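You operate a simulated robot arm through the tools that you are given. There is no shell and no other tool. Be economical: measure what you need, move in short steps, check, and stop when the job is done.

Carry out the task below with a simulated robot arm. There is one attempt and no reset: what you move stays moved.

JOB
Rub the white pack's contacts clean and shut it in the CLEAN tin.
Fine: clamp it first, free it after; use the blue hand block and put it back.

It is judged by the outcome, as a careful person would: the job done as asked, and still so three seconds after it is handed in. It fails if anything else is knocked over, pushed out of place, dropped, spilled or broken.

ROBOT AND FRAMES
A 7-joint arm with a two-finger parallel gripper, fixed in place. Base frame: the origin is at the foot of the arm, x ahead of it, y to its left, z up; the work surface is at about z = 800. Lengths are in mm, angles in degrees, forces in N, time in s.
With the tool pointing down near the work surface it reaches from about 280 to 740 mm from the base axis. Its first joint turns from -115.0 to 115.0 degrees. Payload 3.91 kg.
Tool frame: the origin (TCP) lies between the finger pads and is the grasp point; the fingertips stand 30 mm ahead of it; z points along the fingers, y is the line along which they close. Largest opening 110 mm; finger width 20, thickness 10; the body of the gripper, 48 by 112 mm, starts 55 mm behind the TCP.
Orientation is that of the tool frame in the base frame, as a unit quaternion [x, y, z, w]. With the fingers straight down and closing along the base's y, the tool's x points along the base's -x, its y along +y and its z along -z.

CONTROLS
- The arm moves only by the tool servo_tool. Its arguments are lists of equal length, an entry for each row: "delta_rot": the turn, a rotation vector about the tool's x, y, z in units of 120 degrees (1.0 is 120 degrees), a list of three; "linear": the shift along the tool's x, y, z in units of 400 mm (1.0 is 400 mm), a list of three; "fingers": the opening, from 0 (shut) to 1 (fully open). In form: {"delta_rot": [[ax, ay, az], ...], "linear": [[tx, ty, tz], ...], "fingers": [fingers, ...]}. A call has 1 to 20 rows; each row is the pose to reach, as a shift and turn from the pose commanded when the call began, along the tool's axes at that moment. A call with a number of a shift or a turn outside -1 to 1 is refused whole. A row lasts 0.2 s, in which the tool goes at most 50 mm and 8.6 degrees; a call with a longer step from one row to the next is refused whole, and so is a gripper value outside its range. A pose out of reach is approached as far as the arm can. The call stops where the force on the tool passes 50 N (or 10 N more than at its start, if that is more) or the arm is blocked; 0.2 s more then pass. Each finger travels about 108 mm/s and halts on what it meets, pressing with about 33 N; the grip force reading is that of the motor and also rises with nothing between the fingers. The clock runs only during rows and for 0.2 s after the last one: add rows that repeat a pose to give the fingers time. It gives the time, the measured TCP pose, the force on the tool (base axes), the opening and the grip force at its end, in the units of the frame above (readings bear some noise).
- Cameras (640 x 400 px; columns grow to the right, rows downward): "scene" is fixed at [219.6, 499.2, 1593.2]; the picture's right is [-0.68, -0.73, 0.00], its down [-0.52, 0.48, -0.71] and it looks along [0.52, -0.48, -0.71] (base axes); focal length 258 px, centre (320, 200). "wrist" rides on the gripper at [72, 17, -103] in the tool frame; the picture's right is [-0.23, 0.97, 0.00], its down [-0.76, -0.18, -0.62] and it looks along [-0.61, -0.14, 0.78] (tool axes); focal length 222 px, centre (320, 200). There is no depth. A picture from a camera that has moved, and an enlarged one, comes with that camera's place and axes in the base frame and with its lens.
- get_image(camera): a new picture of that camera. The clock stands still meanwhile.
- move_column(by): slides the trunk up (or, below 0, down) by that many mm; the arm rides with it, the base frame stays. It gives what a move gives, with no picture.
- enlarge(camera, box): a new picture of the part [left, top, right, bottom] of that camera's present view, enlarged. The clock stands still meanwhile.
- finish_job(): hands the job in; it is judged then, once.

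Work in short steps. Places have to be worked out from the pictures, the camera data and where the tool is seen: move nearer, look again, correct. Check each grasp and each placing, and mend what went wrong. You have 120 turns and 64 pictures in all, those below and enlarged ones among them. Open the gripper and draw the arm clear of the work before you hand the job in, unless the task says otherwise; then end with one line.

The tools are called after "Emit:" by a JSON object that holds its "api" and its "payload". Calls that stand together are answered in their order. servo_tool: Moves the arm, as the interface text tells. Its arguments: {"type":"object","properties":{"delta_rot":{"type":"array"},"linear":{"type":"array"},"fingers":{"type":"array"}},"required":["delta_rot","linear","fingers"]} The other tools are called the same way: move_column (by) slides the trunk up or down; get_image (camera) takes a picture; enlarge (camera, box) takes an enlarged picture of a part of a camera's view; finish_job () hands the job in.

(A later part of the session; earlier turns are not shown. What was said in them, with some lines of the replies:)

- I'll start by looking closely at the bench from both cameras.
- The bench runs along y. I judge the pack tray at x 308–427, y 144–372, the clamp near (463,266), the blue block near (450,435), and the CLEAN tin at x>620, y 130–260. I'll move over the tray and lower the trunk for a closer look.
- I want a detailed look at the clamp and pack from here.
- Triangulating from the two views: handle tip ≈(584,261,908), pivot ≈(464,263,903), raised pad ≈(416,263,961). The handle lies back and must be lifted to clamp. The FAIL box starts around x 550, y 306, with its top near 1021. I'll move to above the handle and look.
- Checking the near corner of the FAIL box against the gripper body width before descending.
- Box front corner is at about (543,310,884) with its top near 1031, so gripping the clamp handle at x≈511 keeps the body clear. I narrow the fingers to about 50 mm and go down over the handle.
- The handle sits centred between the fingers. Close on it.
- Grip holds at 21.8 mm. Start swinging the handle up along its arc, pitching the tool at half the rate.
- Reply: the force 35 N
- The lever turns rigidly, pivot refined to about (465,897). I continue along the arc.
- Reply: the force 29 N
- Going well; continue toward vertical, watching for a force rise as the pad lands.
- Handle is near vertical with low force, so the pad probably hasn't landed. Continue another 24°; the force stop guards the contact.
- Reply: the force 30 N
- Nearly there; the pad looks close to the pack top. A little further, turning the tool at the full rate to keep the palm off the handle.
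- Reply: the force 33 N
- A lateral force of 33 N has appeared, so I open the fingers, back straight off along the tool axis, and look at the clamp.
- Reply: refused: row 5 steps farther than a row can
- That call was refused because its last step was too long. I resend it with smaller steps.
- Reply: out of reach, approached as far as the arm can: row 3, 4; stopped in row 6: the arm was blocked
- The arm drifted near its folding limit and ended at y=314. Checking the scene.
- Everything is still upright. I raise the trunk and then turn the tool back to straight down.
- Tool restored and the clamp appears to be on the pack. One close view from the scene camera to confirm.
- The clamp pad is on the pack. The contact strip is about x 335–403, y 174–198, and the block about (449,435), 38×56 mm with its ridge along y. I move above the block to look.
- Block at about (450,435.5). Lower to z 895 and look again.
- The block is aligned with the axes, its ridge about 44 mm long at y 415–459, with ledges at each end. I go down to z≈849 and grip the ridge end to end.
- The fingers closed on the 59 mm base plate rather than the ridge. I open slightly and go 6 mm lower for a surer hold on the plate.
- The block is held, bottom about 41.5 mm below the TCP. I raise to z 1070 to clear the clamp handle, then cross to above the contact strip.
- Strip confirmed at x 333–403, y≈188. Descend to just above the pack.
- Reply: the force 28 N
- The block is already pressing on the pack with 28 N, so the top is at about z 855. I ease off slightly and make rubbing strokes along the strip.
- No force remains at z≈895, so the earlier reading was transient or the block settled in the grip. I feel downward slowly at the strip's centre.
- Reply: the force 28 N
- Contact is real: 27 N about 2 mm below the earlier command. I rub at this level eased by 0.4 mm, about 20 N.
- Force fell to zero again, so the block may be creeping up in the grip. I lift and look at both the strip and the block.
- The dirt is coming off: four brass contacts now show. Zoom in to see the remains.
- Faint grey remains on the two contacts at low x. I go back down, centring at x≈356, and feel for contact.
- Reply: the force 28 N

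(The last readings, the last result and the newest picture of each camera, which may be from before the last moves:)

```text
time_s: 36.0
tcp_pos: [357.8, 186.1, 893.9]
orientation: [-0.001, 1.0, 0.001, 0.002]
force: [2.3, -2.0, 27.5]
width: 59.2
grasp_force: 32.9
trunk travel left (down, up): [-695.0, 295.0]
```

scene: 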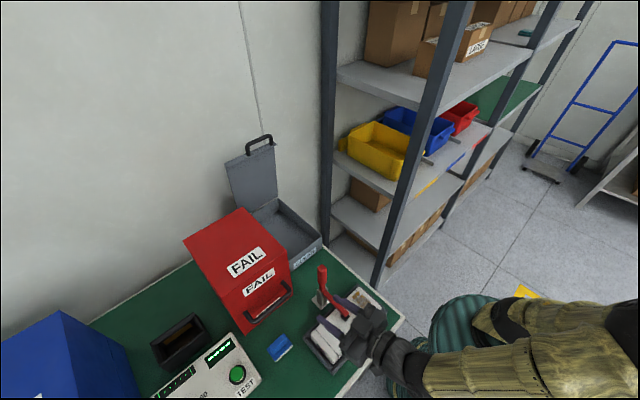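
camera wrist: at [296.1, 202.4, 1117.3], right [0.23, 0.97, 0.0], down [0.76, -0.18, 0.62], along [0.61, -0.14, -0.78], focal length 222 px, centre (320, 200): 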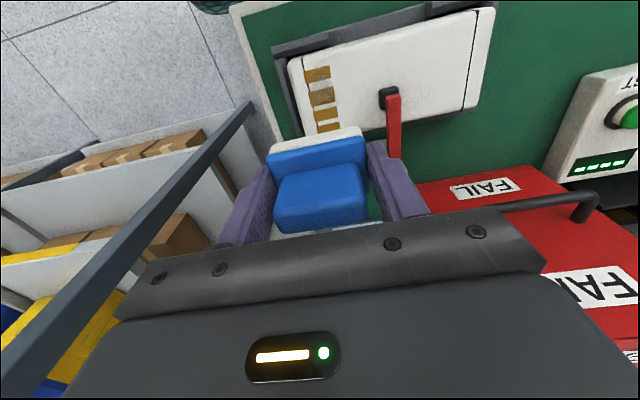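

Pressing at 27 N. I rub with short strokes, lowering very slightly as I go to keep the pressure.

Emit:
{"api": "servo_tool", "payload": {"delta_rot": [[0, 0, 0], [0, 0, 0], [0, 0, 0], [0, 0, 0], [0, 0, 0], [0, 0, 0], [0, 0, 0], [0, 0, 0], [0, 0, 0], [0, 0, 0], [0, 0, 0], [0, 0, 0], [0, 0, 0], [0, 0, 0], [0, 0, 0], [0, 0, 0], [0, 0, 0]], "linear": [[0.022, 0, 0], [0.04, 0, 0], [0.02, 0, 0.0003], [0, 0, 0.0006], [-0.022, 0, 0.0009], [-0.04, 0, 0.0012], [-0.02, 0, 0.0015], [0, 0, 0.0018], [0.022, 0, 0.0021], [0.04, 0, 0.0024], [0.02, 0, 0.0027], [0, 0, 0.003], [-0.022, 0, 0.0033], [-0.04, 0, 0.0036], [-0.06, 0, 0.0039], [-0.03, 0, 0.0042], [0, 0, 0.0045]], "fingers": [0, 0, 0, 0, 0, 0, 0, 0, 0, 0, 0, 0, 0, 0, 0, 0, 0]}}

Emit:
{"api": "servo_tool", "payload": {"delta_rot": [[0, 0, 0], [0, 0, 0], [0, 0, 0]], "linear": [[0, 0, -0.1], [0, 0, -0.2], [0, 0, -0.3]], "fingers": [0, 0, 0]}}

Emit:
{"api": "enlarge", "payload": {"camera": "wrist", "box": [270, 30, 400, 210]}}

```text
time_s: 39.6
tcp_pos: [358.5, 188.9, 891.2]
orientation: [-0.001, 1.0, 0.0, 0.001]
force: [7.6, 2.0, 26.0]
width: 59.6
grasp_force: 32.6
trunk travel left (down, up): [-695.0, 295.0]
```

```text
time_s: 40.4
tcp_pos: [359.1, 187.1, 1011.0]
orientation: [-0.001, 1.0, -0.001, -0.001]
force: [0.3, -0.7, -0.5]
width: 59.2
grasp_force: 32.7
trunk travel left (down, up): [-695.0, 295.0]
```

```text
2.22 times, centred on (335, 120) of wrist
camera zoom: at [286.0, 203.4, 1114.4], right [0.22, 0.97, 0.0], down [0.76, -0.17, 0.62], along [0.61, -0.14, -0.78], focal length 494 px, centre (287, 378)
```

zoom: 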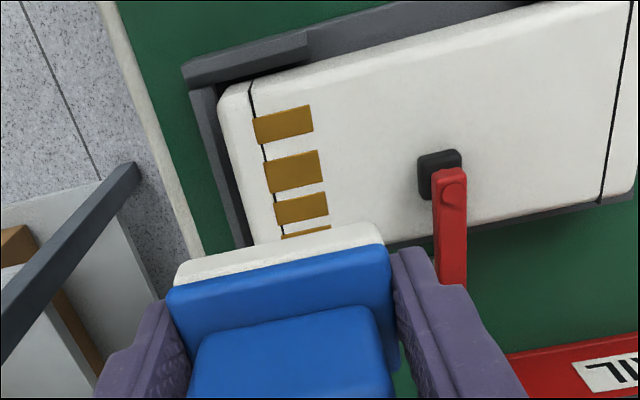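

The contacts are clean. Return the block: up to z 1070, across, then down over its original place (451,435.5).

Emit:
{"api": "servo_tool", "payload": {"delta_rot": [[0, 0, 0], [0, 0, 0], [0, 0, 0], [0, 0, 0], [0, 0, 0], [0, 0, 0], [0, 0, 0], [0, 0, 0], [0, 0, 0], [0, 0, 0], [0, 0, 0], [0, 0, 0], [0, 0, 0]], "linear": [[0, 0, -0.08], [0, 0, -0.15], [-0.038, 0.104, -0.15], [-0.077, 0.207, -0.15], [-0.115, 0.31, -0.15], [-0.153, 0.414, -0.15], [-0.192, 0.518, -0.15], [-0.23, 0.621, -0.15], [-0.23, 0.621, -0.05], [-0.23, 0.621, 0.06], [-0.23, 0.621, 0.17], [-0.23, 0.621, 0.28], [-0.23, 0.621, 0.38]], "fingers": [0, 0, 0, 0, 0, 0, 0, 0, 0, 0, 0, 0, 0]}}

Emit:
{"api": "get_image", "payload": {"camera": "wrist"}}

```text
time_s: 43.2
tcp_pos: [450.7, 436.4, 857.2]
orientation: [-0.001, 1.0, -0.001, 0.0]
force: [-0.2, 0.0, -0.1]
width: 59.1
grasp_force: 33.1
trunk travel left (down, up): [-695.0, 295.0]
```

```text
24 pictures are left
camera wrist: at [377.5, 452.7, 959.9], right [0.23, 0.97, 0.0], down [0.76, -0.18, 0.62], along [0.61, -0.14, -0.78], focal length 222 px, centre (320, 200)
```

wrist: 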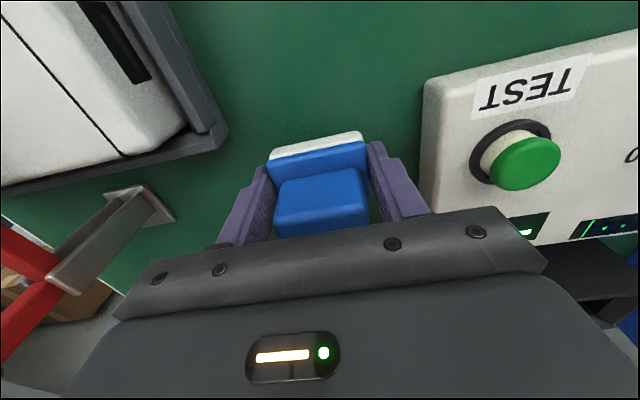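

Lower in small steps until contact with the table.

Emit:
{"api": "servo_tool", "payload": {"delta_rot": [[0, 0, 0], [0, 0, 0], [0, 0, 0], [0, 0, 0], [0, 0, 0]], "linear": [[0, 0, 0.015], [0, 0, 0.03], [0, 0, 0.04], [0, 0, 0.045], [0, 0, 0.045]], "fingers": [0, 0, 0, 0, 0]}}

```text
time_s: 44.4
tcp_pos: [450.5, 436.3, 840.0]
orientation: [-0.001, 1.0, -0.002, 0.0]
force: [0.3, 0.3, -1.6]
width: 59.3
grasp_force: 33.0
trunk travel left (down, up): [-695.0, 295.0]
```

No contact yet at 840; feel down a bit further.

Emit:
{"api": "servo_tool", "payload": {"delta_rot": [[0, 0, 0], [0, 0, 0], [0, 0, 0]], "linear": [[0, 0, 0.003], [0, 0, 0.006], [0, 0, 0.006]], "fingers": [0, 0, 0]}}

```text
time_s: 45.2
tcp_pos: [451.1, 435.2, 837.5]
orientation: [-0.001, 1.0, 0.0, 0.0]
force: [-0.2, 0.7, -0.5]
width: 59.0
grasp_force: 33.3
trunk travel left (down, up): [-695.0, 295.0]
```

Emit:
{"api": "servo_tool", "payload": {"delta_rot": [[0, 0, 0], [0, 0, 0], [0, 0, 0]], "linear": [[0, 0, 0.004], [0, 0, 0.0075], [0, 0, 0.0075]], "fingers": [0, 0, 0]}}

```text
time_s: 46.0
tcp_pos: [450.7, 435.3, 833.1]
orientation: [-0.001, 1.0, -0.001, 0.0]
force: [0.0, 0.2, 0.1]
width: 59.4
grasp_force: 33.2
trunk travel left (down, up): [-695.0, 295.0]
```

Unexpectedly no contact at 833. Look before going on.

Emit:
{"api": "enlarge", "payload": {"camera": "wrist", "box": [220, 90, 440, 240]}}

Emit:
{"api": "enlarge", "payload": {"camera": "scene", "box": [240, 310, 330, 380]}}

```text
2.67 times, centred on (330, 165) of wrist
camera zoom: at [377.4, 452.5, 937.0], right [0.23, 0.97, 0.0], down [0.76, -0.18, 0.62], along [0.61, -0.14, -0.78], focal length 592 px, centre (293, 293)
```

zoom: 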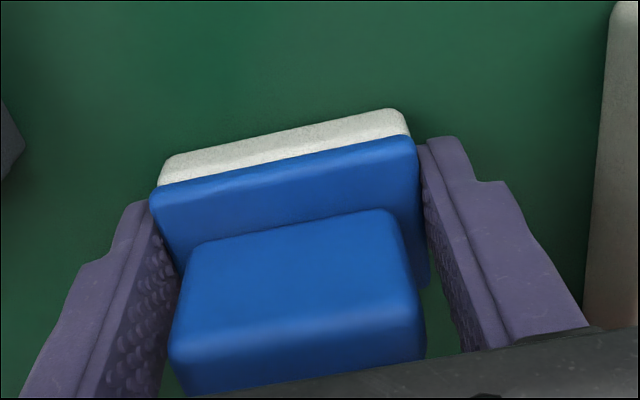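

```text
5.71 times, centred on (285, 345) of scene
camera zoom: at [219.6, 499.2, 1593.2], right [-0.68, -0.73, 0.0], down [-0.52, 0.48, -0.71], along [0.52, -0.48, -0.71], focal length 1472 px, centre (520, -629)
```

zoom: 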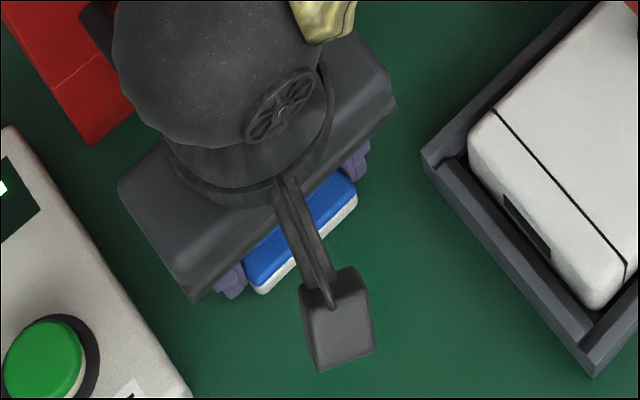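

The block rode up in the grip; its bottom looks only a few mm above the table. I lower 1.5 mm more, checking force.

Emit:
{"api": "servo_tool", "payload": {"delta_rot": [[0, 0, 0], [0, 0, 0]], "linear": [[0, 0, 0.002], [0, 0, 0.004]], "fingers": [0, 0]}}

```text
time_s: 46.6
tcp_pos: [451.1, 436.3, 833.9]
orientation: [-0.001, 1.0, 0.0, 0.001]
force: [-0.1, 0.1, 7.7]
width: 59.3
grasp_force: 32.9
trunk travel left (down, up): [-695.0, 295.0]
```

Contact at 7.7 N. Open just enough and rise.

Emit:
{"api": "servo_tool", "payload": {"delta_rot": [[0, 0, 0], [0, 0, 0], [0, 0, 0], [0, 0, 0], [0, 0, 0], [0, 0, 0]], "linear": [[0, 0, 0], [0, 0, 0], [0, 0, -0.1], [0, 0, -0.22], [0, 0, -0.34], [0, 0, -0.46]], "fingers": [0.68, 0.68, 0.68, 0.68, 0.68, 0.68]}}

Emit:
{"api": "get_image", "payload": {"camera": "wrist"}}

```text
time_s: 48.0
tcp_pos: [449.3, 436.6, 1016.1]
orientation: [-0.001, 1.0, -0.002, 0.0]
force: [0.0, 0.8, 0.2]
width: 75.1
grasp_force: 0.1
trunk travel left (down, up): [-695.0, 295.0]
```

```text
21 pictures are left
camera wrist: at [376.6, 453.0, 1119.2], right [0.23, 0.97, 0.0], down [0.76, -0.17, 0.62], along [0.61, -0.14, -0.78], focal length 222 px, centre (320, 200)
```

wrist: 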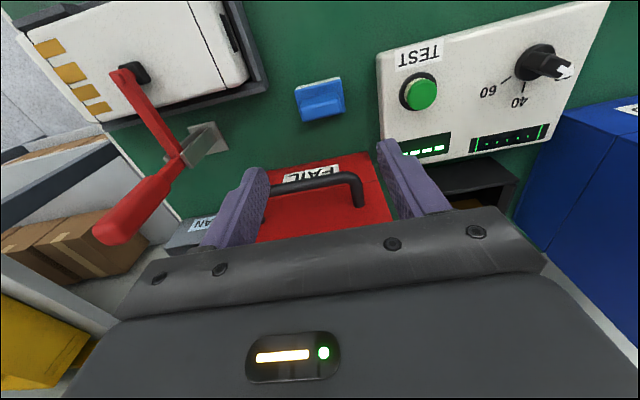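

Block is back in place and all contacts look clean. Now free the clamp: close the fingers, go behind the handle on its −x side, and push it back over.

Emit:
{"api": "servo_tool", "payload": {"delta_rot": [[0, 0, 0], [0, 0, 0], [0, 0, 0], [0, 0, 0], [0, 0, 0], [0, 0, 0], [0, 0, 0], [0, 0, 0], [0, 0, 0]], "linear": [[0, 0, -0.08], [0, 0, -0.135], [0.052, -0.109, -0.135], [0.104, -0.218, -0.135], [0.157, -0.328, -0.135], [0.215, -0.442, -0.135], [0.215, -0.442, -0.05], [0.215, -0.442, 0.035], [0.215, -0.442, 0.04]], "fingers": [0, 0, 0, 0, 0, 0, 0, 0, 0]}}

Emit:
{"api": "get_image", "payload": {"camera": "wrist"}}

```text
refused: row 6 steps farther than a row can; nothing moved
```

```text
20 pictures are left
camera wrist: at [376.6, 453.0, 1119.2], right [0.23, 0.97, 0.0], down [0.76, -0.17, 0.62], along [0.61, -0.14, -0.78], focal length 222 px, centre (320, 200)
```

wrist: 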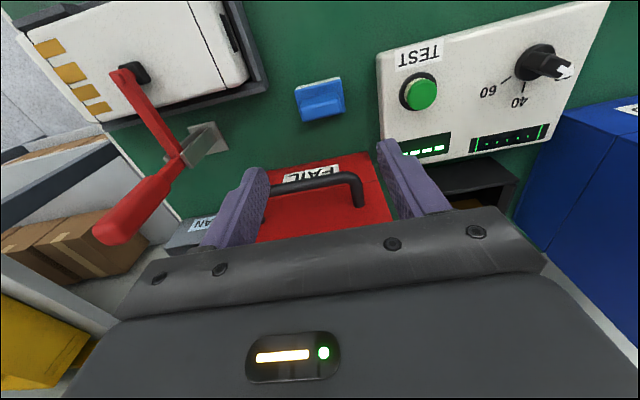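

Step too long, refused. From this picture the clamped handle is roughly vertical, tip ≈(468,260,998), pivot nearer (470,885). Resend with shorter steps.

Emit:
{"api": "servo_tool", "payload": {"delta_rot": [[0, 0, 0], [0, 0, 0], [0, 0, 0], [0, 0, 0], [0, 0, 0], [0, 0, 0], [0, 0, 0], [0, 0, 0], [0, 0, 0]], "linear": [[0, 0, -0.08], [0, 0, -0.135], [0.04, -0.109, -0.135], [0.08, -0.218, -0.135], [0.11, -0.328, -0.135], [0.14, -0.442, -0.135], [0.14, -0.442, -0.05], [0.14, -0.442, 0.035], [0.14, -0.442, 0.04]], "fingers": [0, 0, 0, 0, 0, 0, 0, 0, 0]}}

Emit:
{"api": "get_image", "payload": {"camera": "wrist"}}

```text
time_s: 50.0
tcp_pos: [394.3, 257.8, 1001.0]
orientation: [-0.001, 1.0, -0.002, 0.0]
force: [-1.2, -0.1, 0.8]
width: 0.0
grasp_force: 32.9
trunk travel left (down, up): [-695.0, 295.0]
```

```text
19 pictures are left
camera wrist: at [321.2, 274.9, 1103.6], right [0.23, 0.97, 0.0], down [0.76, -0.18, 0.62], along [0.61, -0.14, -0.78], focal length 222 px, centre (320, 200)
```

wrist: 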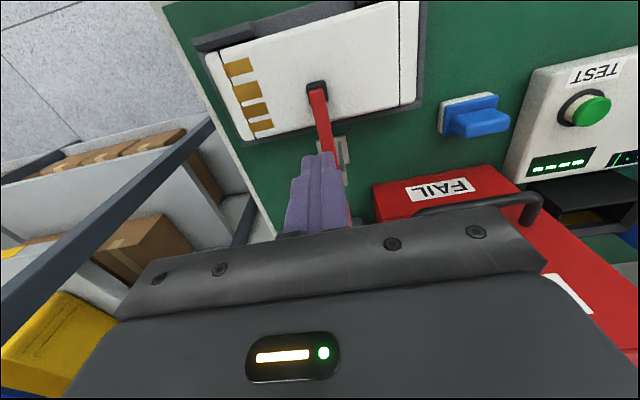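

Now push the handle forward and down along its arc.

Emit:
{"api": "servo_tool", "payload": {"delta_rot": [[0, 0, 0], [0, 0, 0], [0, 0, 0], [0, 0, 0], [0, 0, 0], [0, 0, 0], [0, 0, 0], [0, 0, 0], [0, 0, 0]], "linear": [[-0.09, 0.006, 0.0225], [-0.14, 0.006, 0.0275], [-0.185, 0.006, 0.0325], [-0.229, 0.006, 0.05], [-0.2575, 0.006, 0.065], [-0.2815, 0.006, 0.0875], [-0.289, 0.006, 0.11], [-0.2965, 0.006, 0.1375], [-0.3025, 0.006, 0.16]], "fingers": [0, 0, 0, 0, 0, 0, 0, 0, 0]}}

Emit:
{"api": "enlarge", "payload": {"camera": "scene", "box": [220, 200, 420, 340]}}

```text
time_s: 52.0
tcp_pos: [514.7, 262.0, 942.7]
orientation: [-0.002, 1.0, 0.001, 0.003]
force: [-6.8, -3.6, 30.0]
width: 0.3
grasp_force: 32.9
trunk travel left (down, up): [-695.0, 295.0]
```

```text
2.86 times, centred on (320, 270) of scene
camera zoom: at [219.6, 499.2, 1593.2], right [-0.68, -0.73, 0.0], down [-0.52, 0.48, -0.71], along [0.52, -0.48, -0.71], focal length 736 px, centre (320, 0)
```

zoom: 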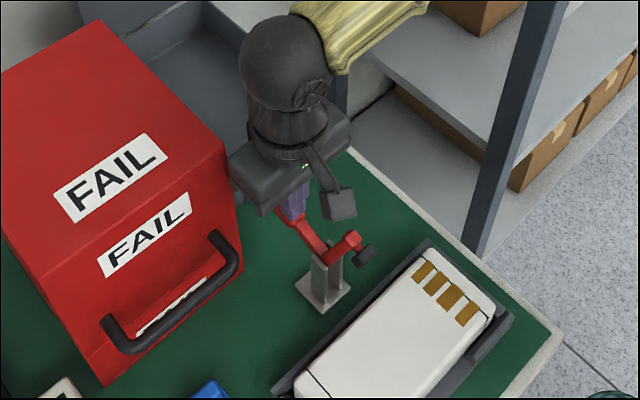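

The clamp is open as at the start. The pack spans about x 322–411, y 160–360, top 855; the tin about x 615–875, y 124–289, rim 866. I'll grip the pack across x at y≈219 (clear of the raised pad) with the tool yawed −90°, then yaw back so it lies lengthwise in the tin. First rise, cross and yaw.

Emit:
{"api": "servo_tool", "payload": {"delta_rot": [[0, 0, 0], [0, 0, 0], [0, 0, 0], [0, 0, -0.07], [0, 0, -0.14], [0, 0, -0.21], [0, 0, -0.28], [0, 0, -0.35], [0, 0, -0.42], [0, 0, -0.49], [0, 0, -0.56], [0, 0, -0.63], [0, 0, -0.7], [0, 0, -0.75], [0, 0, -0.75]], "linear": [[0, 0, -0.1], [0, 0, -0.2], [0, 0, -0.3], [0.06, 0, -0.34], [0.12, 0, -0.34], [0.18, 0, -0.34], [0.24, -0.02, -0.34], [0.3, -0.05, -0.34], [0.367, -0.08, -0.34], [0.367, -0.1075, -0.34], [0.367, -0.1075, -0.34], [0.367, -0.1075, -0.34], [0.367, -0.1075, -0.34], [0.367, -0.1075, -0.34], [0.367, -0.1075, -0.34]], "fingers": [0, 0, 0, 1, 1, 1, 1, 1, 1, 1, 1, 1, 1, 1, 1]}}

```text
time_s: 55.2
tcp_pos: [369.0, 218.3, 1073.5]
orientation: [0.709, -0.706, 0.001, 0.001]
force: [0.9, -0.4, -0.7]
width: 110.2
grasp_force: 0.1
trunk travel left (down, up): [-695.0, 295.0]
```

Yawed as planned (camera toward −y). Look down at the pack.

Emit:
{"api": "get_image", "payload": {"camera": "wrist"}}

```text
17 pictures are left
camera wrist: at [351.7, 146.0, 1176.6], right [-0.97, 0.22, 0.0], down [0.18, 0.76, 0.62], along [0.14, 0.61, -0.78], focal length 222 px, centre (320, 200)
```

wrist: 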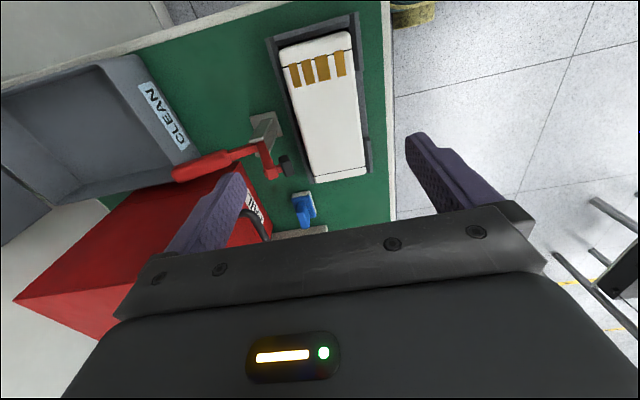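

Pack centre is x≈366. Descend to just over the pack and check the finger clearance.

Emit:
{"api": "servo_tool", "payload": {"delta_rot": [[0, 0, 0], [0, 0, 0], [0, 0, 0], [0, 0, 0]], "linear": [[0, 0.0075, 0.12], [0, 0.0075, 0.24], [0, 0.0075, 0.36], [0, 0.0075, 0.435]], "fingers": [1, 1, 1, 1]}}

Emit:
{"api": "get_image", "payload": {"camera": "wrist"}}

```text
time_s: 56.2
tcp_pos: [367.1, 217.6, 900.0]
orientation: [0.708, -0.707, 0.001, 0.001]
force: [0.0, 0.2, -0.3]
width: 109.7
grasp_force: 0.1
trunk travel left (down, up): [-695.0, 295.0]
```

```text
16 pictures are left
camera wrist: at [349.4, 144.8, 1003.5], right [-0.97, 0.23, 0.0], down [0.18, 0.76, 0.62], along [0.14, 0.61, -0.78], focal length 222 px, centre (320, 200)
```

wrist: 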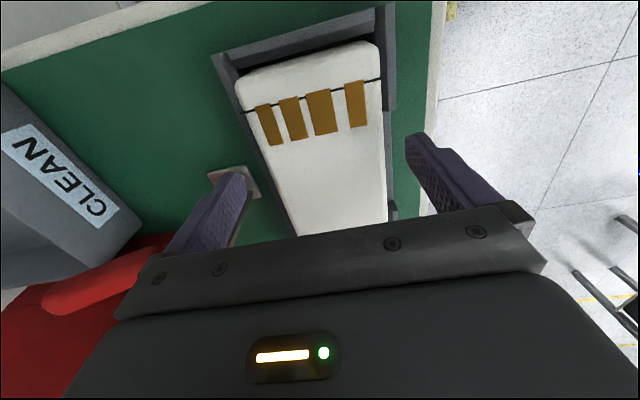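

Clearance is even on both sides. Lower to z 864 and close.

Emit:
{"api": "servo_tool", "payload": {"delta_rot": [[0, 0, 0], [0, 0, 0], [0, 0, 0], [0, 0, 0], [0, 0, 0], [0, 0, 0]], "linear": [[0, 0, 0.05], [0, 0, 0.09], [0, 0, 0.09], [0, 0, 0.09], [0, 0, 0.09], [0, 0, 0.09]], "fingers": [1, 1, 0, 0, 0, 0]}}

```text
time_s: 57.6
tcp_pos: [365.4, 216.8, 865.1]
orientation: [0.708, -0.706, 0.0, 0.001]
force: [-1.1, 0.2, 0.3]
width: 89.8
grasp_force: 32.9
trunk travel left (down, up): [-695.0, 295.0]
```

Gripped at 89.8 mm. Lift 20 mm gently and check the load and tilt.

Emit:
{"api": "servo_tool", "payload": {"delta_rot": [[0, 0, 0], [0, 0, 0], [0, 0, 0], [0, 0, 0]], "linear": [[0, 0, -0.012], [0, 0, -0.025], [0, 0, -0.05], [0, 0, -0.05]], "fingers": [0, 0, 0, 0]}}

Emit:
{"api": "enlarge", "payload": {"camera": "scene", "box": [260, 230, 420, 380]}}

```text
time_s: 58.6
tcp_pos: [366.7, 219.1, 883.5]
orientation: [0.707, -0.707, 0.001, 0.001]
force: [-0.1, -0.3, -4.8]
width: 89.5
grasp_force: 32.6
trunk travel left (down, up): [-695.0, 295.0]
```

```text
2.67 times, centred on (340, 305) of scene
camera zoom: at [219.6, 499.2, 1593.2], right [-0.68, -0.73, 0.0], down [-0.52, 0.48, -0.71], along [0.52, -0.48, -0.71], focal length 687 px, centre (267, -80)
```

zoom: 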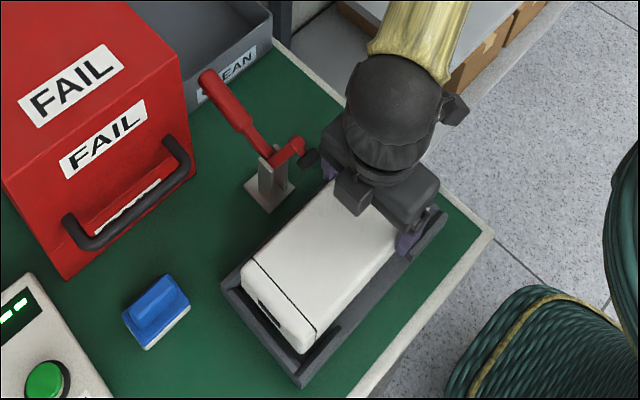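

The load is about 5 N and the pack looks level. Lift clear of the tray, shift 50 mm toward the base to pass the raised pad, then go up.

Emit:
{"api": "servo_tool", "payload": {"delta_rot": [[0, 0, 0], [0, 0, 0], [0, 0, 0], [0, 0, 0], [0, 0, 0], [0, 0, 0], [0, 0, 0], [0, 0, 0], [0, 0, 0], [0, 0, 0], [0, 0, 0]], "linear": [[0, 0, -0.04], [0, 0, -0.08], [0, 0.04, -0.085], [0, 0.08, -0.085], [0, 0.125, -0.085], [0, 0.125, -0.16], [0, 0.125, -0.24], [0, 0.125, -0.32], [0, 0.125, -0.4], [0, 0.125, -0.48], [0, 0.125, -0.54]], "fingers": [0, 0, 0, 0, 0, 0, 0, 0, 0, 0, 0]}}

Emit:
{"api": "get_image", "payload": {"camera": "scene"}}

```text
time_s: 61.0
tcp_pos: [315.8, 219.3, 1100.2]
orientation: [0.708, -0.707, 0.001, 0.001]
force: [0.1, 0.1, -4.6]
width: 89.9
grasp_force: 32.7
trunk travel left (down, up): [-695.0, 295.0]
```

```text
14 pictures are left
```

scene: 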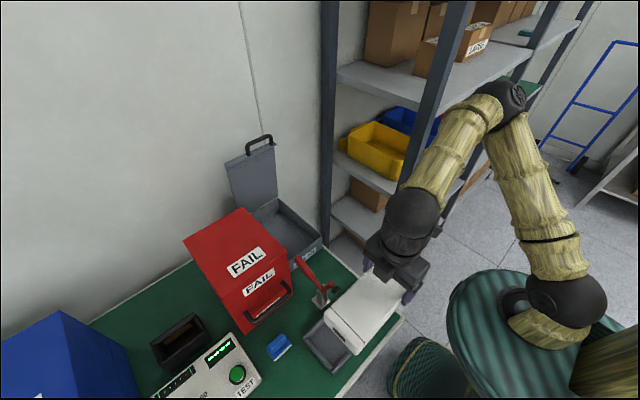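

Pack held level. Yaw it back by 90° in place.

Emit:
{"api": "servo_tool", "payload": {"delta_rot": [[0, 0, 0.06], [0, 0, 0.12], [0, 0, 0.18], [0, 0, 0.24], [0, 0, 0.3], [0, 0, 0.36], [0, 0, 0.42], [0, 0, 0.48], [0, 0, 0.54], [0, 0, 0.6], [0, 0, 0.66], [0, 0, 0.72], [0, 0, 0.75]], "linear": [[0, 0, 0], [0, 0, 0], [0, 0, 0], [0, 0, 0], [0, 0, 0], [0, 0, 0], [0, 0, 0], [0, 0, 0], [0, 0, 0], [0, 0, 0], [0, 0, 0], [0, 0, 0], [0, 0, 0]], "fingers": [0, 0, 0, 0, 0, 0, 0, 0, 0, 0, 0, 0, 0]}}

Emit:
{"api": "servo_tool", "payload": {"delta_rot": [[0, 0, 0], [0, 0, 0], [0, 0, 0], [0, 0, 0], [0, 0, 0], [0, 0, 0], [0, 0, 0], [0, 0, 0]], "linear": [[-0.1, 0, 0], [-0.2, 0, 0], [-0.3, 0, 0], [-0.4, 0, 0], [-0.5, -0.01, 0], [-0.6, -0.02, 0], [-0.7, -0.03, 0], [-0.7, -0.03, 0]], "fingers": [0, 0, 0, 0, 0, 0, 0, 0]}}

Emit:
{"api": "get_image", "payload": {"camera": "wrist"}}

```text
time_s: 63.8
tcp_pos: [316.2, 218.4, 1098.2]
orientation: [0.0, 1.0, -0.001, 0.0]
force: [0.4, -0.2, -4.6]
width: 90.0
grasp_force: 32.9
trunk travel left (down, up): [-695.0, 295.0]
```

```text
time_s: 65.6
tcp_pos: [595.3, 205.9, 1098.5]
orientation: [-0.002, 1.0, -0.001, 0.0]
force: [-0.7, -0.7, -4.7]
width: 89.5
grasp_force: 33.2
trunk travel left (down, up): [-695.0, 295.0]
```

```text
13 pictures are left
camera wrist: at [522.2, 223.5, 1200.8], right [0.23, 0.97, 0.0], down [0.76, -0.17, 0.62], along [0.61, -0.14, -0.78], focal length 222 px, centre (320, 200)
```

wrist: 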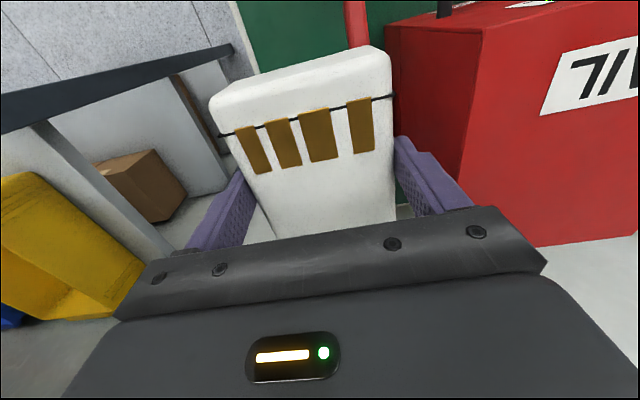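

Contacts still clean. Move out to x≈694 over the tin and check alignment from the scene camera.

Emit:
{"api": "servo_tool", "payload": {"delta_rot": [[0, 0, 0], [0, 0, 0], [0, 0, 0], [0, 0, 0]], "linear": [[-0.09, 0, 0.02], [-0.18, 0, 0.06], [-0.248, 0, 0.12], [-0.248, 0, 0.2]], "fingers": [0, 0, 0, 0]}}

Emit:
{"api": "enlarge", "payload": {"camera": "scene", "box": [200, 110, 360, 290]}}

```text
time_s: 66.6
tcp_pos: [693.2, 206.8, 1019.4]
orientation: [-0.002, 1.0, -0.001, 0.0]
force: [-0.8, 0.0, -4.8]
width: 89.3
grasp_force: 32.7
trunk travel left (down, up): [-695.0, 295.0]
```

```text
2.22 times, centred on (280, 200) of scene
camera zoom: at [219.6, 499.2, 1593.2], right [-0.68, -0.73, 0.0], down [-0.52, 0.48, -0.71], along [0.52, -0.48, -0.71], focal length 572 px, centre (409, 200)
```

zoom: 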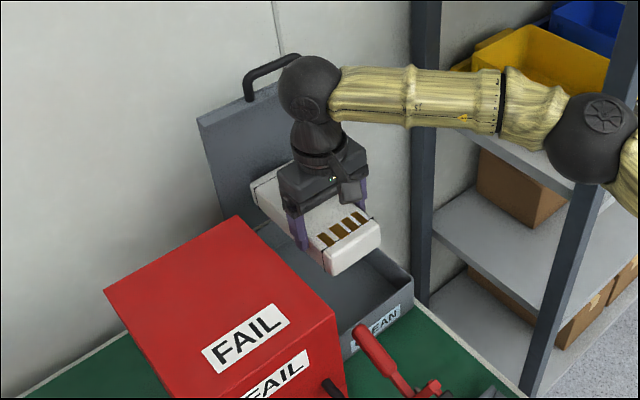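

Alignment is good: tin y 125–289, front x 615; pack at x≈636–836, centred y 207. Lower into the tin.

Emit:
{"api": "servo_tool", "payload": {"delta_rot": [[0, 0, 0], [0, 0, 0], [0, 0, 0], [0, 0, 0], [0, 0, 0]], "linear": [[0, 0, 0.09], [0, 0, 0.18], [0, 0, 0.27], [0, 0, 0.34], [0, 0, 0.36]], "fingers": [0, 0, 0, 0, 0]}}

```text
time_s: 67.8
tcp_pos: [695.0, 207.6, 873.4]
orientation: [-0.002, 1.0, 0.0, 0.0]
force: [-1.0, -0.1, -5.0]
width: 89.8
grasp_force: 33.0
trunk travel left (down, up): [-695.0, 295.0]
```

Emit:
{"api": "servo_tool", "payload": {"delta_rot": [[0, 0, 0], [0, 0, 0], [0, 0, 0], [0, 0, 0]], "linear": [[0, 0, 0.006], [0, 0, 0.012], [0, 0, 0.018], [0, 0, 0.022]], "fingers": [0, 0, 0, 0]}}

```text
time_s: 68.8
tcp_pos: [694.9, 208.1, 865.9]
orientation: [0.0, 1.0, -0.001, -0.001]
force: [0.1, 0.2, -4.6]
width: 89.5
grasp_force: 32.8
trunk travel left (down, up): [-695.0, 295.0]
```

Still hanging free; a few mm more.

Emit:
{"api": "servo_tool", "payload": {"delta_rot": [[0, 0, 0], [0, 0, 0], [0, 0, 0], [0, 0, 0]], "linear": [[0, 0, 0.004], [0, 0, 0.008], [0, 0, 0.012], [0, 0, 0.012]], "fingers": [0, 0, 0, 0]}}

```text
time_s: 69.8
tcp_pos: [695.7, 207.0, 864.7]
orientation: [0.0, 1.0, 0.0, 0.003]
force: [9.4, 1.5, 21.7]
width: 89.9
grasp_force: 33.4
trunk travel left (down, up): [-695.0, 295.0]
```

The pack rests on the tin floor. Open, rise clear, and look at the pack and lid.

Emit:
{"api": "servo_tool", "payload": {"delta_rot": [[0, 0, 0], [0, 0, 0], [0, 0, 0], [0, 0, 0], [0, 0, 0], [0, 0, 0], [0, 0, 0], [0, 0, 0], [0, 0, 0], [0, 0, 0]], "linear": [[0, 0, 0], [0, 0, 0], [0, 0, -0.05], [0, 0, -0.15], [0, 0, -0.25], [0, 0, -0.35], [0.1, 0, -0.4], [0.2, 0, -0.45], [0.3, 0, -0.55], [0.35, 0, -0.65]], "fingers": [1, 1, 1, 1, 1, 1, 1, 0.8, 0.5, 0.2]}}

Emit:
{"api": "enlarge", "payload": {"camera": "scene", "box": [200, 110, 360, 290]}}

```text
refused: row 9 steps farther than a row can; nothing moved
```

```text
2.22 times, centred on (280, 200) of scene
camera zoom: at [219.6, 499.2, 1593.2], right [-0.68, -0.73, 0.0], down [-0.52, 0.48, -0.71], along [0.52, -0.48, -0.71], focal length 572 px, centre (409, 200)
```

zoom: 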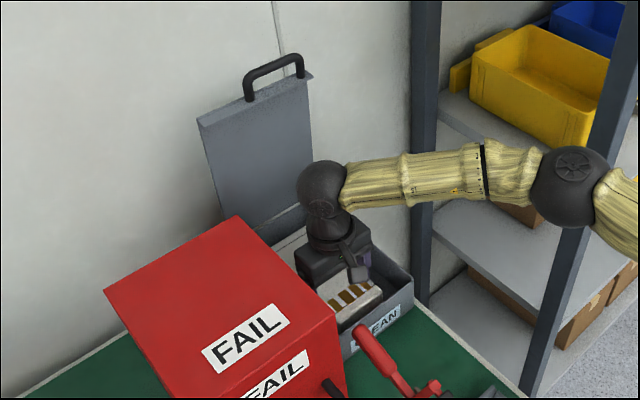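

Row length refused again, so I resend with steps under 50 mm.

Emit:
{"api": "servo_tool", "payload": {"delta_rot": [[0, 0, 0], [0, 0, 0], [0, 0, 0], [0, 0, 0], [0, 0, 0], [0, 0, 0], [0, 0, 0], [0, 0, 0], [0, 0, 0], [0, 0, 0], [0, 0, 0]], "linear": [[0, 0, 0], [0, 0, 0], [0, 0, -0.05], [0, 0, -0.15], [0, 0, -0.25], [0, 0, -0.35], [0.08, 0, -0.4], [0.16, 0, -0.46], [0.24, 0, -0.53], [0.3, 0, -0.6], [0.35, 0, -0.68]], "fingers": [1, 1, 1, 1, 1, 1, 1, 0.8, 0.5, 0.2, 0]}}

```text
time_s: 72.2
tcp_pos: [554.4, 206.1, 1134.4]
orientation: [0.0, 1.0, -0.001, 0.0]
force: [-0.2, -0.1, -0.2]
width: 0.2
grasp_force: 32.9
trunk travel left (down, up): [-695.0, 295.0]
```

Pack released. To shut the lid I'll hook closed fingertips over its top edge (≈x 856, z 1123) at y≈235, beside the handle, and pull it toward me. First pitch the tool forward 55° and rise.

Emit:
{"api": "servo_tool", "payload": {"delta_rot": [[0, -0.06, 0], [0, -0.12, 0], [0, -0.18, 0], [0, -0.24, 0], [0, -0.3, 0], [0, -0.36, 0], [0, -0.41, 0], [0, -0.458, 0]], "linear": [[0, 0.01, -0.05], [-0.02, 0.02, -0.1], [-0.04, 0.03, -0.15], [-0.06, 0.04, -0.2], [-0.09, 0.05, -0.25], [-0.12, 0.06, -0.29], [-0.15, 0.07, -0.29], [-0.18, 0.0725, -0.29]], "fingers": [0, 0, 0, 0, 0, 0, 0, 0]}}

Emit:
{"api": "get_image", "payload": {"camera": "wrist"}}

```text
time_s: 74.0
tcp_pos: [627.1, 237.4, 1249.6]
orientation: [-0.002, 0.887, 0.0, 0.462]
force: [0.7, 0.3, 0.4]
width: 0.0
grasp_force: 33.1
trunk travel left (down, up): [-695.0, 295.0]
```

```text
10 pictures are left
camera wrist: at [500.4, 253.4, 1249.2], right [0.13, 0.97, 0.18], down [-0.07, -0.18, 0.98], along [0.99, -0.14, 0.05], focal length 222 px, centre (320, 200)
```

wrist: 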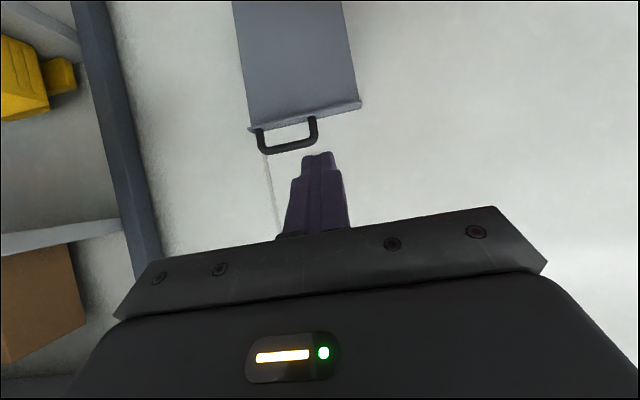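

Triangulated lid top edge at (858, y to 293, 1131); its handle loop sits at y≈123–217, up to z≈1164. Hooking behind the handle bar at y≈170 keeps clear of the FAIL box. I approach above it with pitch 45°.

Emit:
{"api": "servo_tool", "payload": {"delta_rot": [[0, 0, 0], [0, 0, 0], [0, 0.03, 0], [0, 0.06, 0], [0, 0.083, 0], [0, 0.083, 0], [0, 0.083, 0], [0, 0.083, 0]], "linear": [[-0.047, -0.03, 0.082], [-0.095, -0.06, 0.164], [-0.142, -0.0925, 0.246], [-0.175, -0.1175, 0.315], [-0.208, -0.1425, 0.384], [-0.24, -0.1675, 0.4515], [-0.235, -0.1675, 0.5525], [-0.235, -0.1675, 0.5525]], "fingers": [0, 0, 0, 0, 0, 0, 0, 0]}}

```text
time_s: 75.8
tcp_pos: [847.3, 166.3, 1196.0]
orientation: [-0.001, 0.924, -0.001, 0.382]
force: [-1.0, 0.0, 0.4]
width: 0.0
grasp_force: 33.1
out of reach, approached as far as the arm can: row 7, 8
trunk travel left (down, up): [-695.0, 295.0]
```

Reach ended at x=847. See the posture.

Emit:
{"api": "enlarge", "payload": {"camera": "scene", "box": [200, 60, 560, 290]}}

```text
1.74 times, centred on (380, 175) of scene
camera zoom: at [219.6, 499.2, 1593.2], right [-0.68, -0.73, 0.0], down [-0.52, 0.48, -0.71], along [0.52, -0.48, -0.71], focal length 448 px, centre (216, 244)
```

zoom: 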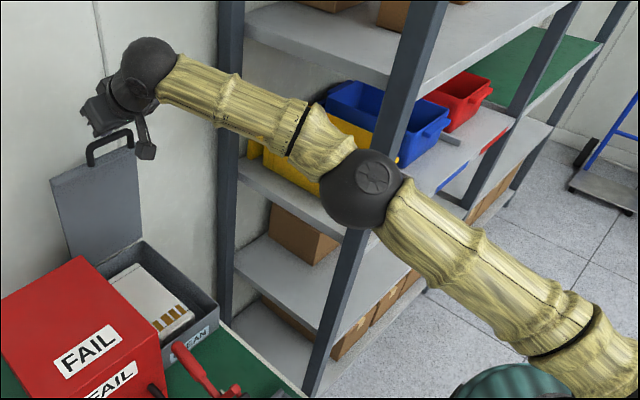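

The arm is nearly straight, reaching upward, so raising the trunk should add reach. Raise 120 mm, then go forward and down behind the bar from above.

Emit:
{"api": "move_column", "payload": {"by": 120}}

Emit:
{"api": "servo_tool", "payload": {"delta_rot": [[0, 0, 0], [0, 0, 0], [0, 0, 0], [0, 0, 0]], "linear": [[0.05, 0.005, 0.06], [0.1, 0.005, 0.12], [0.13, 0.005, 0.19], [0.13, 0.005, 0.19]], "fingers": [0, 0, 0, 0]}}

```text
time_s: 77.3
tcp_pos: [846.3, 166.1, 1315.9]
orientation: [-0.001, 0.924, -0.001, 0.382]
force: [-0.1, 0.5, -0.3]
width: 0.0
grasp_force: 32.9
trunk travel left (down, up): [-815.0, 175.0]
```

```text
time_s: 78.3
tcp_pos: [863.5, 168.1, 1227.0]
orientation: [-0.001, 0.924, 0.0, 0.382]
force: [-0.6, 0.4, 0.3]
width: 0.1
grasp_force: 32.5
trunk travel left (down, up): [-815.0, 175.0]
```

In reach now. Lower behind the bar and view it.

Emit:
{"api": "servo_tool", "payload": {"delta_rot": [[0, 0, 0], [0, 0, 0], [0, 0, 0]], "linear": [[0.045, 0.004, 0.045], [0.09, 0.004, 0.09], [0.095, 0.004, 0.095]], "fingers": [0, 0, 0]}}

Emit:
{"api": "enlarge", "payload": {"camera": "scene", "box": [200, 90, 340, 200]}}

```text
time_s: 79.1
tcp_pos: [863.2, 170.9, 1172.7]
orientation: [-0.001, 0.924, -0.001, 0.382]
force: [0.1, 0.3, 2.4]
width: 0.1
grasp_force: 32.7
trunk travel left (down, up): [-815.0, 175.0]
```

```text
3.64 times, centred on (270, 145) of scene
camera zoom: at [219.6, 499.2, 1593.2], right [-0.68, -0.73, 0.0], down [-0.52, 0.48, -0.71], along [0.52, -0.48, -0.71], focal length 937 px, centre (502, 400)
```

zoom: 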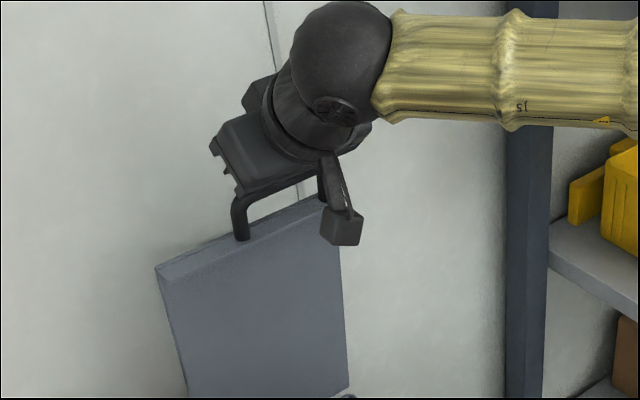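

The fingers are down behind the bar. Pull the lid toward me along its arc by about 20°.

Emit:
{"api": "servo_tool", "payload": {"delta_rot": [[0, 0, 0], [0, 0, 0], [0, 0, 0], [0, 0, 0], [0, 0, 0]], "linear": [[0.03, 0, -0.0265], [0.08, 0, -0.0645], [0.134, 0, -0.099], [0.163, 0, -0.114], [0.192, 0, -0.128]], "fingers": [0, 0, 0, 0, 0]}}

Emit:
{"api": "enlarge", "payload": {"camera": "scene", "box": [200, 90, 360, 280]}}

```text
time_s: 80.3
tcp_pos: [772.7, 169.9, 1154.0]
orientation: [-0.001, 0.924, 0.0, 0.383]
force: [-0.4, 0.2, -1.2]
width: 0.0
grasp_force: 32.8
trunk travel left (down, up): [-815.0, 175.0]
```

```text
2.11 times, centred on (280, 185) of scene
camera zoom: at [219.6, 499.2, 1593.2], right [-0.68, -0.73, 0.0], down [-0.52, 0.48, -0.71], along [0.52, -0.48, -0.71], focal length 542 px, centre (404, 232)
```

zoom: 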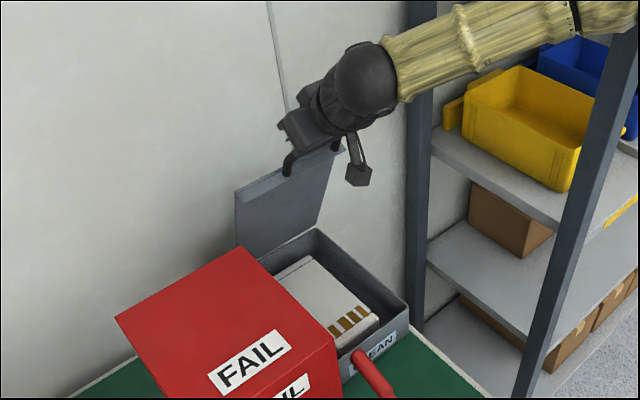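

The lid follows under control. Continue the arc to about 50°.

Emit:
{"api": "servo_tool", "payload": {"delta_rot": [[0, 0, 0], [0, 0, 0], [0, 0, 0], [0, 0, 0], [0, 0, 0], [0, 0, 0], [0, 0, 0]], "linear": [[0.059, 0, -0.0245], [0.1205, 0, -0.044], [0.183, 0, -0.0575], [0.247, 0, -0.066], [0.311, 0, -0.069], [0.375, 0, -0.066], [0.375, 0, -0.066]], "fingers": [0, 0, 0, 0, 0, 0, 0]}}

Emit:
{"api": "enlarge", "payload": {"camera": "scene", "box": [200, 90, 360, 280]}}

```text
time_s: 81.9
tcp_pos: [647.9, 168.5, 1068.1]
orientation: [0.0, 0.924, -0.001, 0.383]
force: [0.0, 0.1, 0.3]
width: 0.1
grasp_force: 33.3
trunk travel left (down, up): [-815.0, 175.0]
```

```text
2.11 times, centred on (280, 185) of scene
camera zoom: at [219.6, 499.2, 1593.2], right [-0.68, -0.73, 0.0], down [-0.52, 0.48, -0.71], along [0.52, -0.48, -0.71], focal length 542 px, centre (404, 232)
```

zoom: 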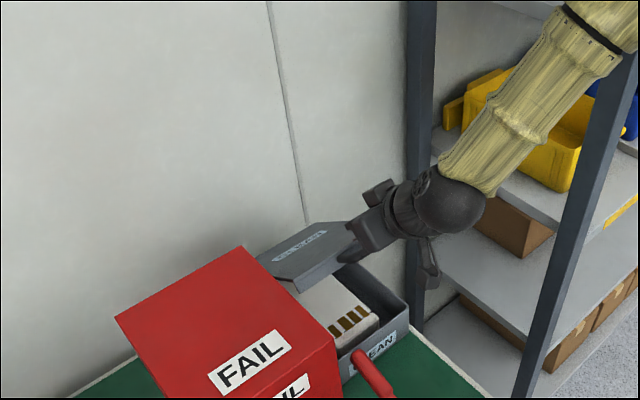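

The lid is about 40° above horizontal. I turn the tool back to vertical here, then press the lid down from above.

Emit:
{"api": "servo_tool", "payload": {"delta_rot": [[0, 0.063, 0], [0, 0.126, 0], [0, 0.189, 0], [0, 0.252, 0], [0, 0.315, 0], [0, 0.375, 0]], "linear": [[-0.01, 0, 0], [-0.02, 0, -0.002], [-0.03, 0, -0.003], [-0.039, 0, -0.0035], [-0.039, 0, -0.0035], [-0.039, 0, -0.0035]], "fingers": [0, 0, 0, 0, 0, 0]}}

Emit:
{"api": "get_image", "payload": {"camera": "wrist"}}

```text
time_s: 83.3
tcp_pos: [658.1, 169.0, 1079.5]
orientation: [-0.001, 1.0, 0.001, -0.001]
force: [-0.6, 0.2, -0.1]
width: 0.0
grasp_force: 33.5
trunk travel left (down, up): [-815.0, 175.0]
```

```text
5 pictures are left
camera wrist: at [585.2, 186.0, 1182.3], right [0.22, 0.97, 0.0], down [0.76, -0.18, 0.62], along [0.6, -0.14, -0.78], focal length 222 px, centre (320, 200)
```

wrist: 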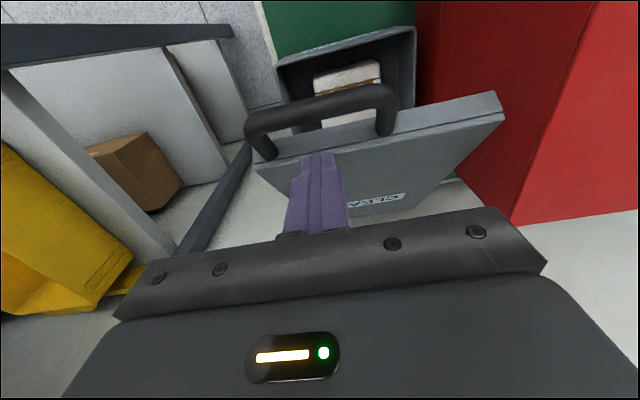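

The lid holds at about 36° by its own friction and the finger is just at its edge. Shift 28 mm inward and press it down along the arc.

Emit:
{"api": "servo_tool", "payload": {"delta_rot": [[0, 0, 0], [0, 0, 0], [0, 0, 0], [0, 0, 0], [0, 0, 0], [0, 0, 0], [0, 0, 0], [0, 0, 0], [0, 0, 0], [0, 0, 0], [0, 0, 0]], "linear": [[-0.07, 0, 0.01], [-0.07, 0, 0.07], [-0.047, 0, 0.127], [-0.024, 0, 0.184], [-0.007, 0, 0.225], [0.01, 0, 0.265], [0.02, 0, 0.308], [0.03, 0, 0.351], [0.034, 0, 0.395], [0.0375, 0, 0.43], [0.0375, 0, 0.445]], "fingers": [0, 0, 0, 0, 0, 0, 0, 0, 0, 0, 0]}}

Emit:
{"api": "enlarge", "payload": {"camera": "scene", "box": [200, 130, 360, 290]}}

```text
time_s: 85.9
tcp_pos: [644.5, 170.5, 911.8]
orientation: [-0.001, 1.0, 0.001, 0.006]
force: [-12.4, -3.5, 23.7]
width: 0.1
grasp_force: 33.1
trunk travel left (down, up): [-815.0, 175.0]
stopped in row 11: the force on the tool passed its limit (the readings are from after the stop); the commanded pose is now the measured one
```

```text
2.50 times, centred on (280, 210) of scene
camera zoom: at [219.6, 499.2, 1593.2], right [-0.68, -0.73, 0.0], down [-0.52, 0.48, -0.71], along [0.52, -0.48, -0.71], focal length 644 px, centre (420, 175)
```

zoom: 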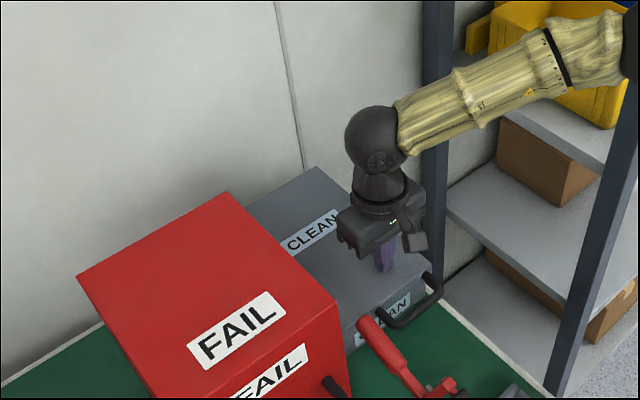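

The lid is down and firm at z≈882. Rise and draw back clear, opening the gripper.

Emit:
{"api": "servo_tool", "payload": {"delta_rot": [[0, 0, 0], [0, 0, 0], [0, 0, 0], [0, 0, 0], [0, 0, 0], [0, 0, 0], [0, 0, 0], [0, 0, 0], [0, 0, 0], [0, 0, 0], [0, 0, 0]], "linear": [[0, 0, -0.06], [0, 0, -0.15], [0, 0, -0.25], [0, 0, -0.35], [0, 0, -0.45], [0, 0, -0.55], [0.09, 0, -0.61], [0.18, 0, -0.67], [0.27, 0, -0.73], [0.36, 0, -0.79], [0.45, 0, -0.79]], "fingers": [0, 0, 0, 0, 0, 0.3, 0.6, 1, 1, 1, 1]}}

Emit:
{"api": "enlarge", "payload": {"camera": "scene", "box": [180, 160, 420, 380]}}

```text
time_s: 88.3
tcp_pos: [462.0, 168.1, 1223.1]
orientation: [-0.001, 1.0, 0.002, 0.004]
force: [-0.4, 0.0, -0.9]
width: 110.0
grasp_force: 0.0
trunk travel left (down, up): [-815.0, 175.0]
```

```text
1.82 times, centred on (300, 270) of scene
camera zoom: at [219.6, 499.2, 1593.2], right [-0.68, -0.73, 0.0], down [-0.52, 0.48, -0.71], along [0.52, -0.48, -0.71], focal length 468 px, centre (356, 73)
```

zoom: 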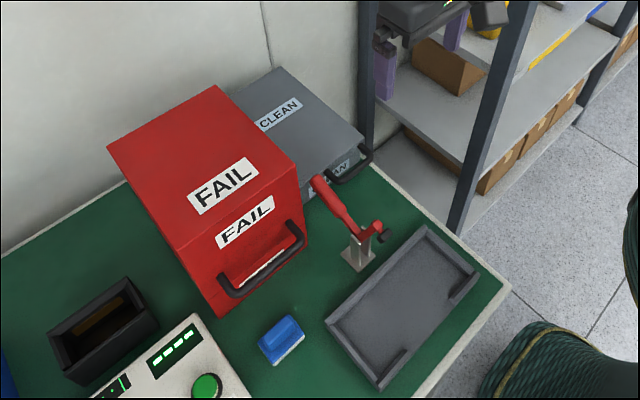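

The tin is shut, the clamp is open, the block is back, nothing else has moved, and the arm is clear. Handing in.

Emit:
{"api": "finish_job", "payload": {}}

```text
The job is handed in.
```

The white pack was clamped, its contacts rubbed clean with the blue block, and the pack unclamped and shut in the CLEAN tin. The blue block is back in its place and the arm is clear of the work.
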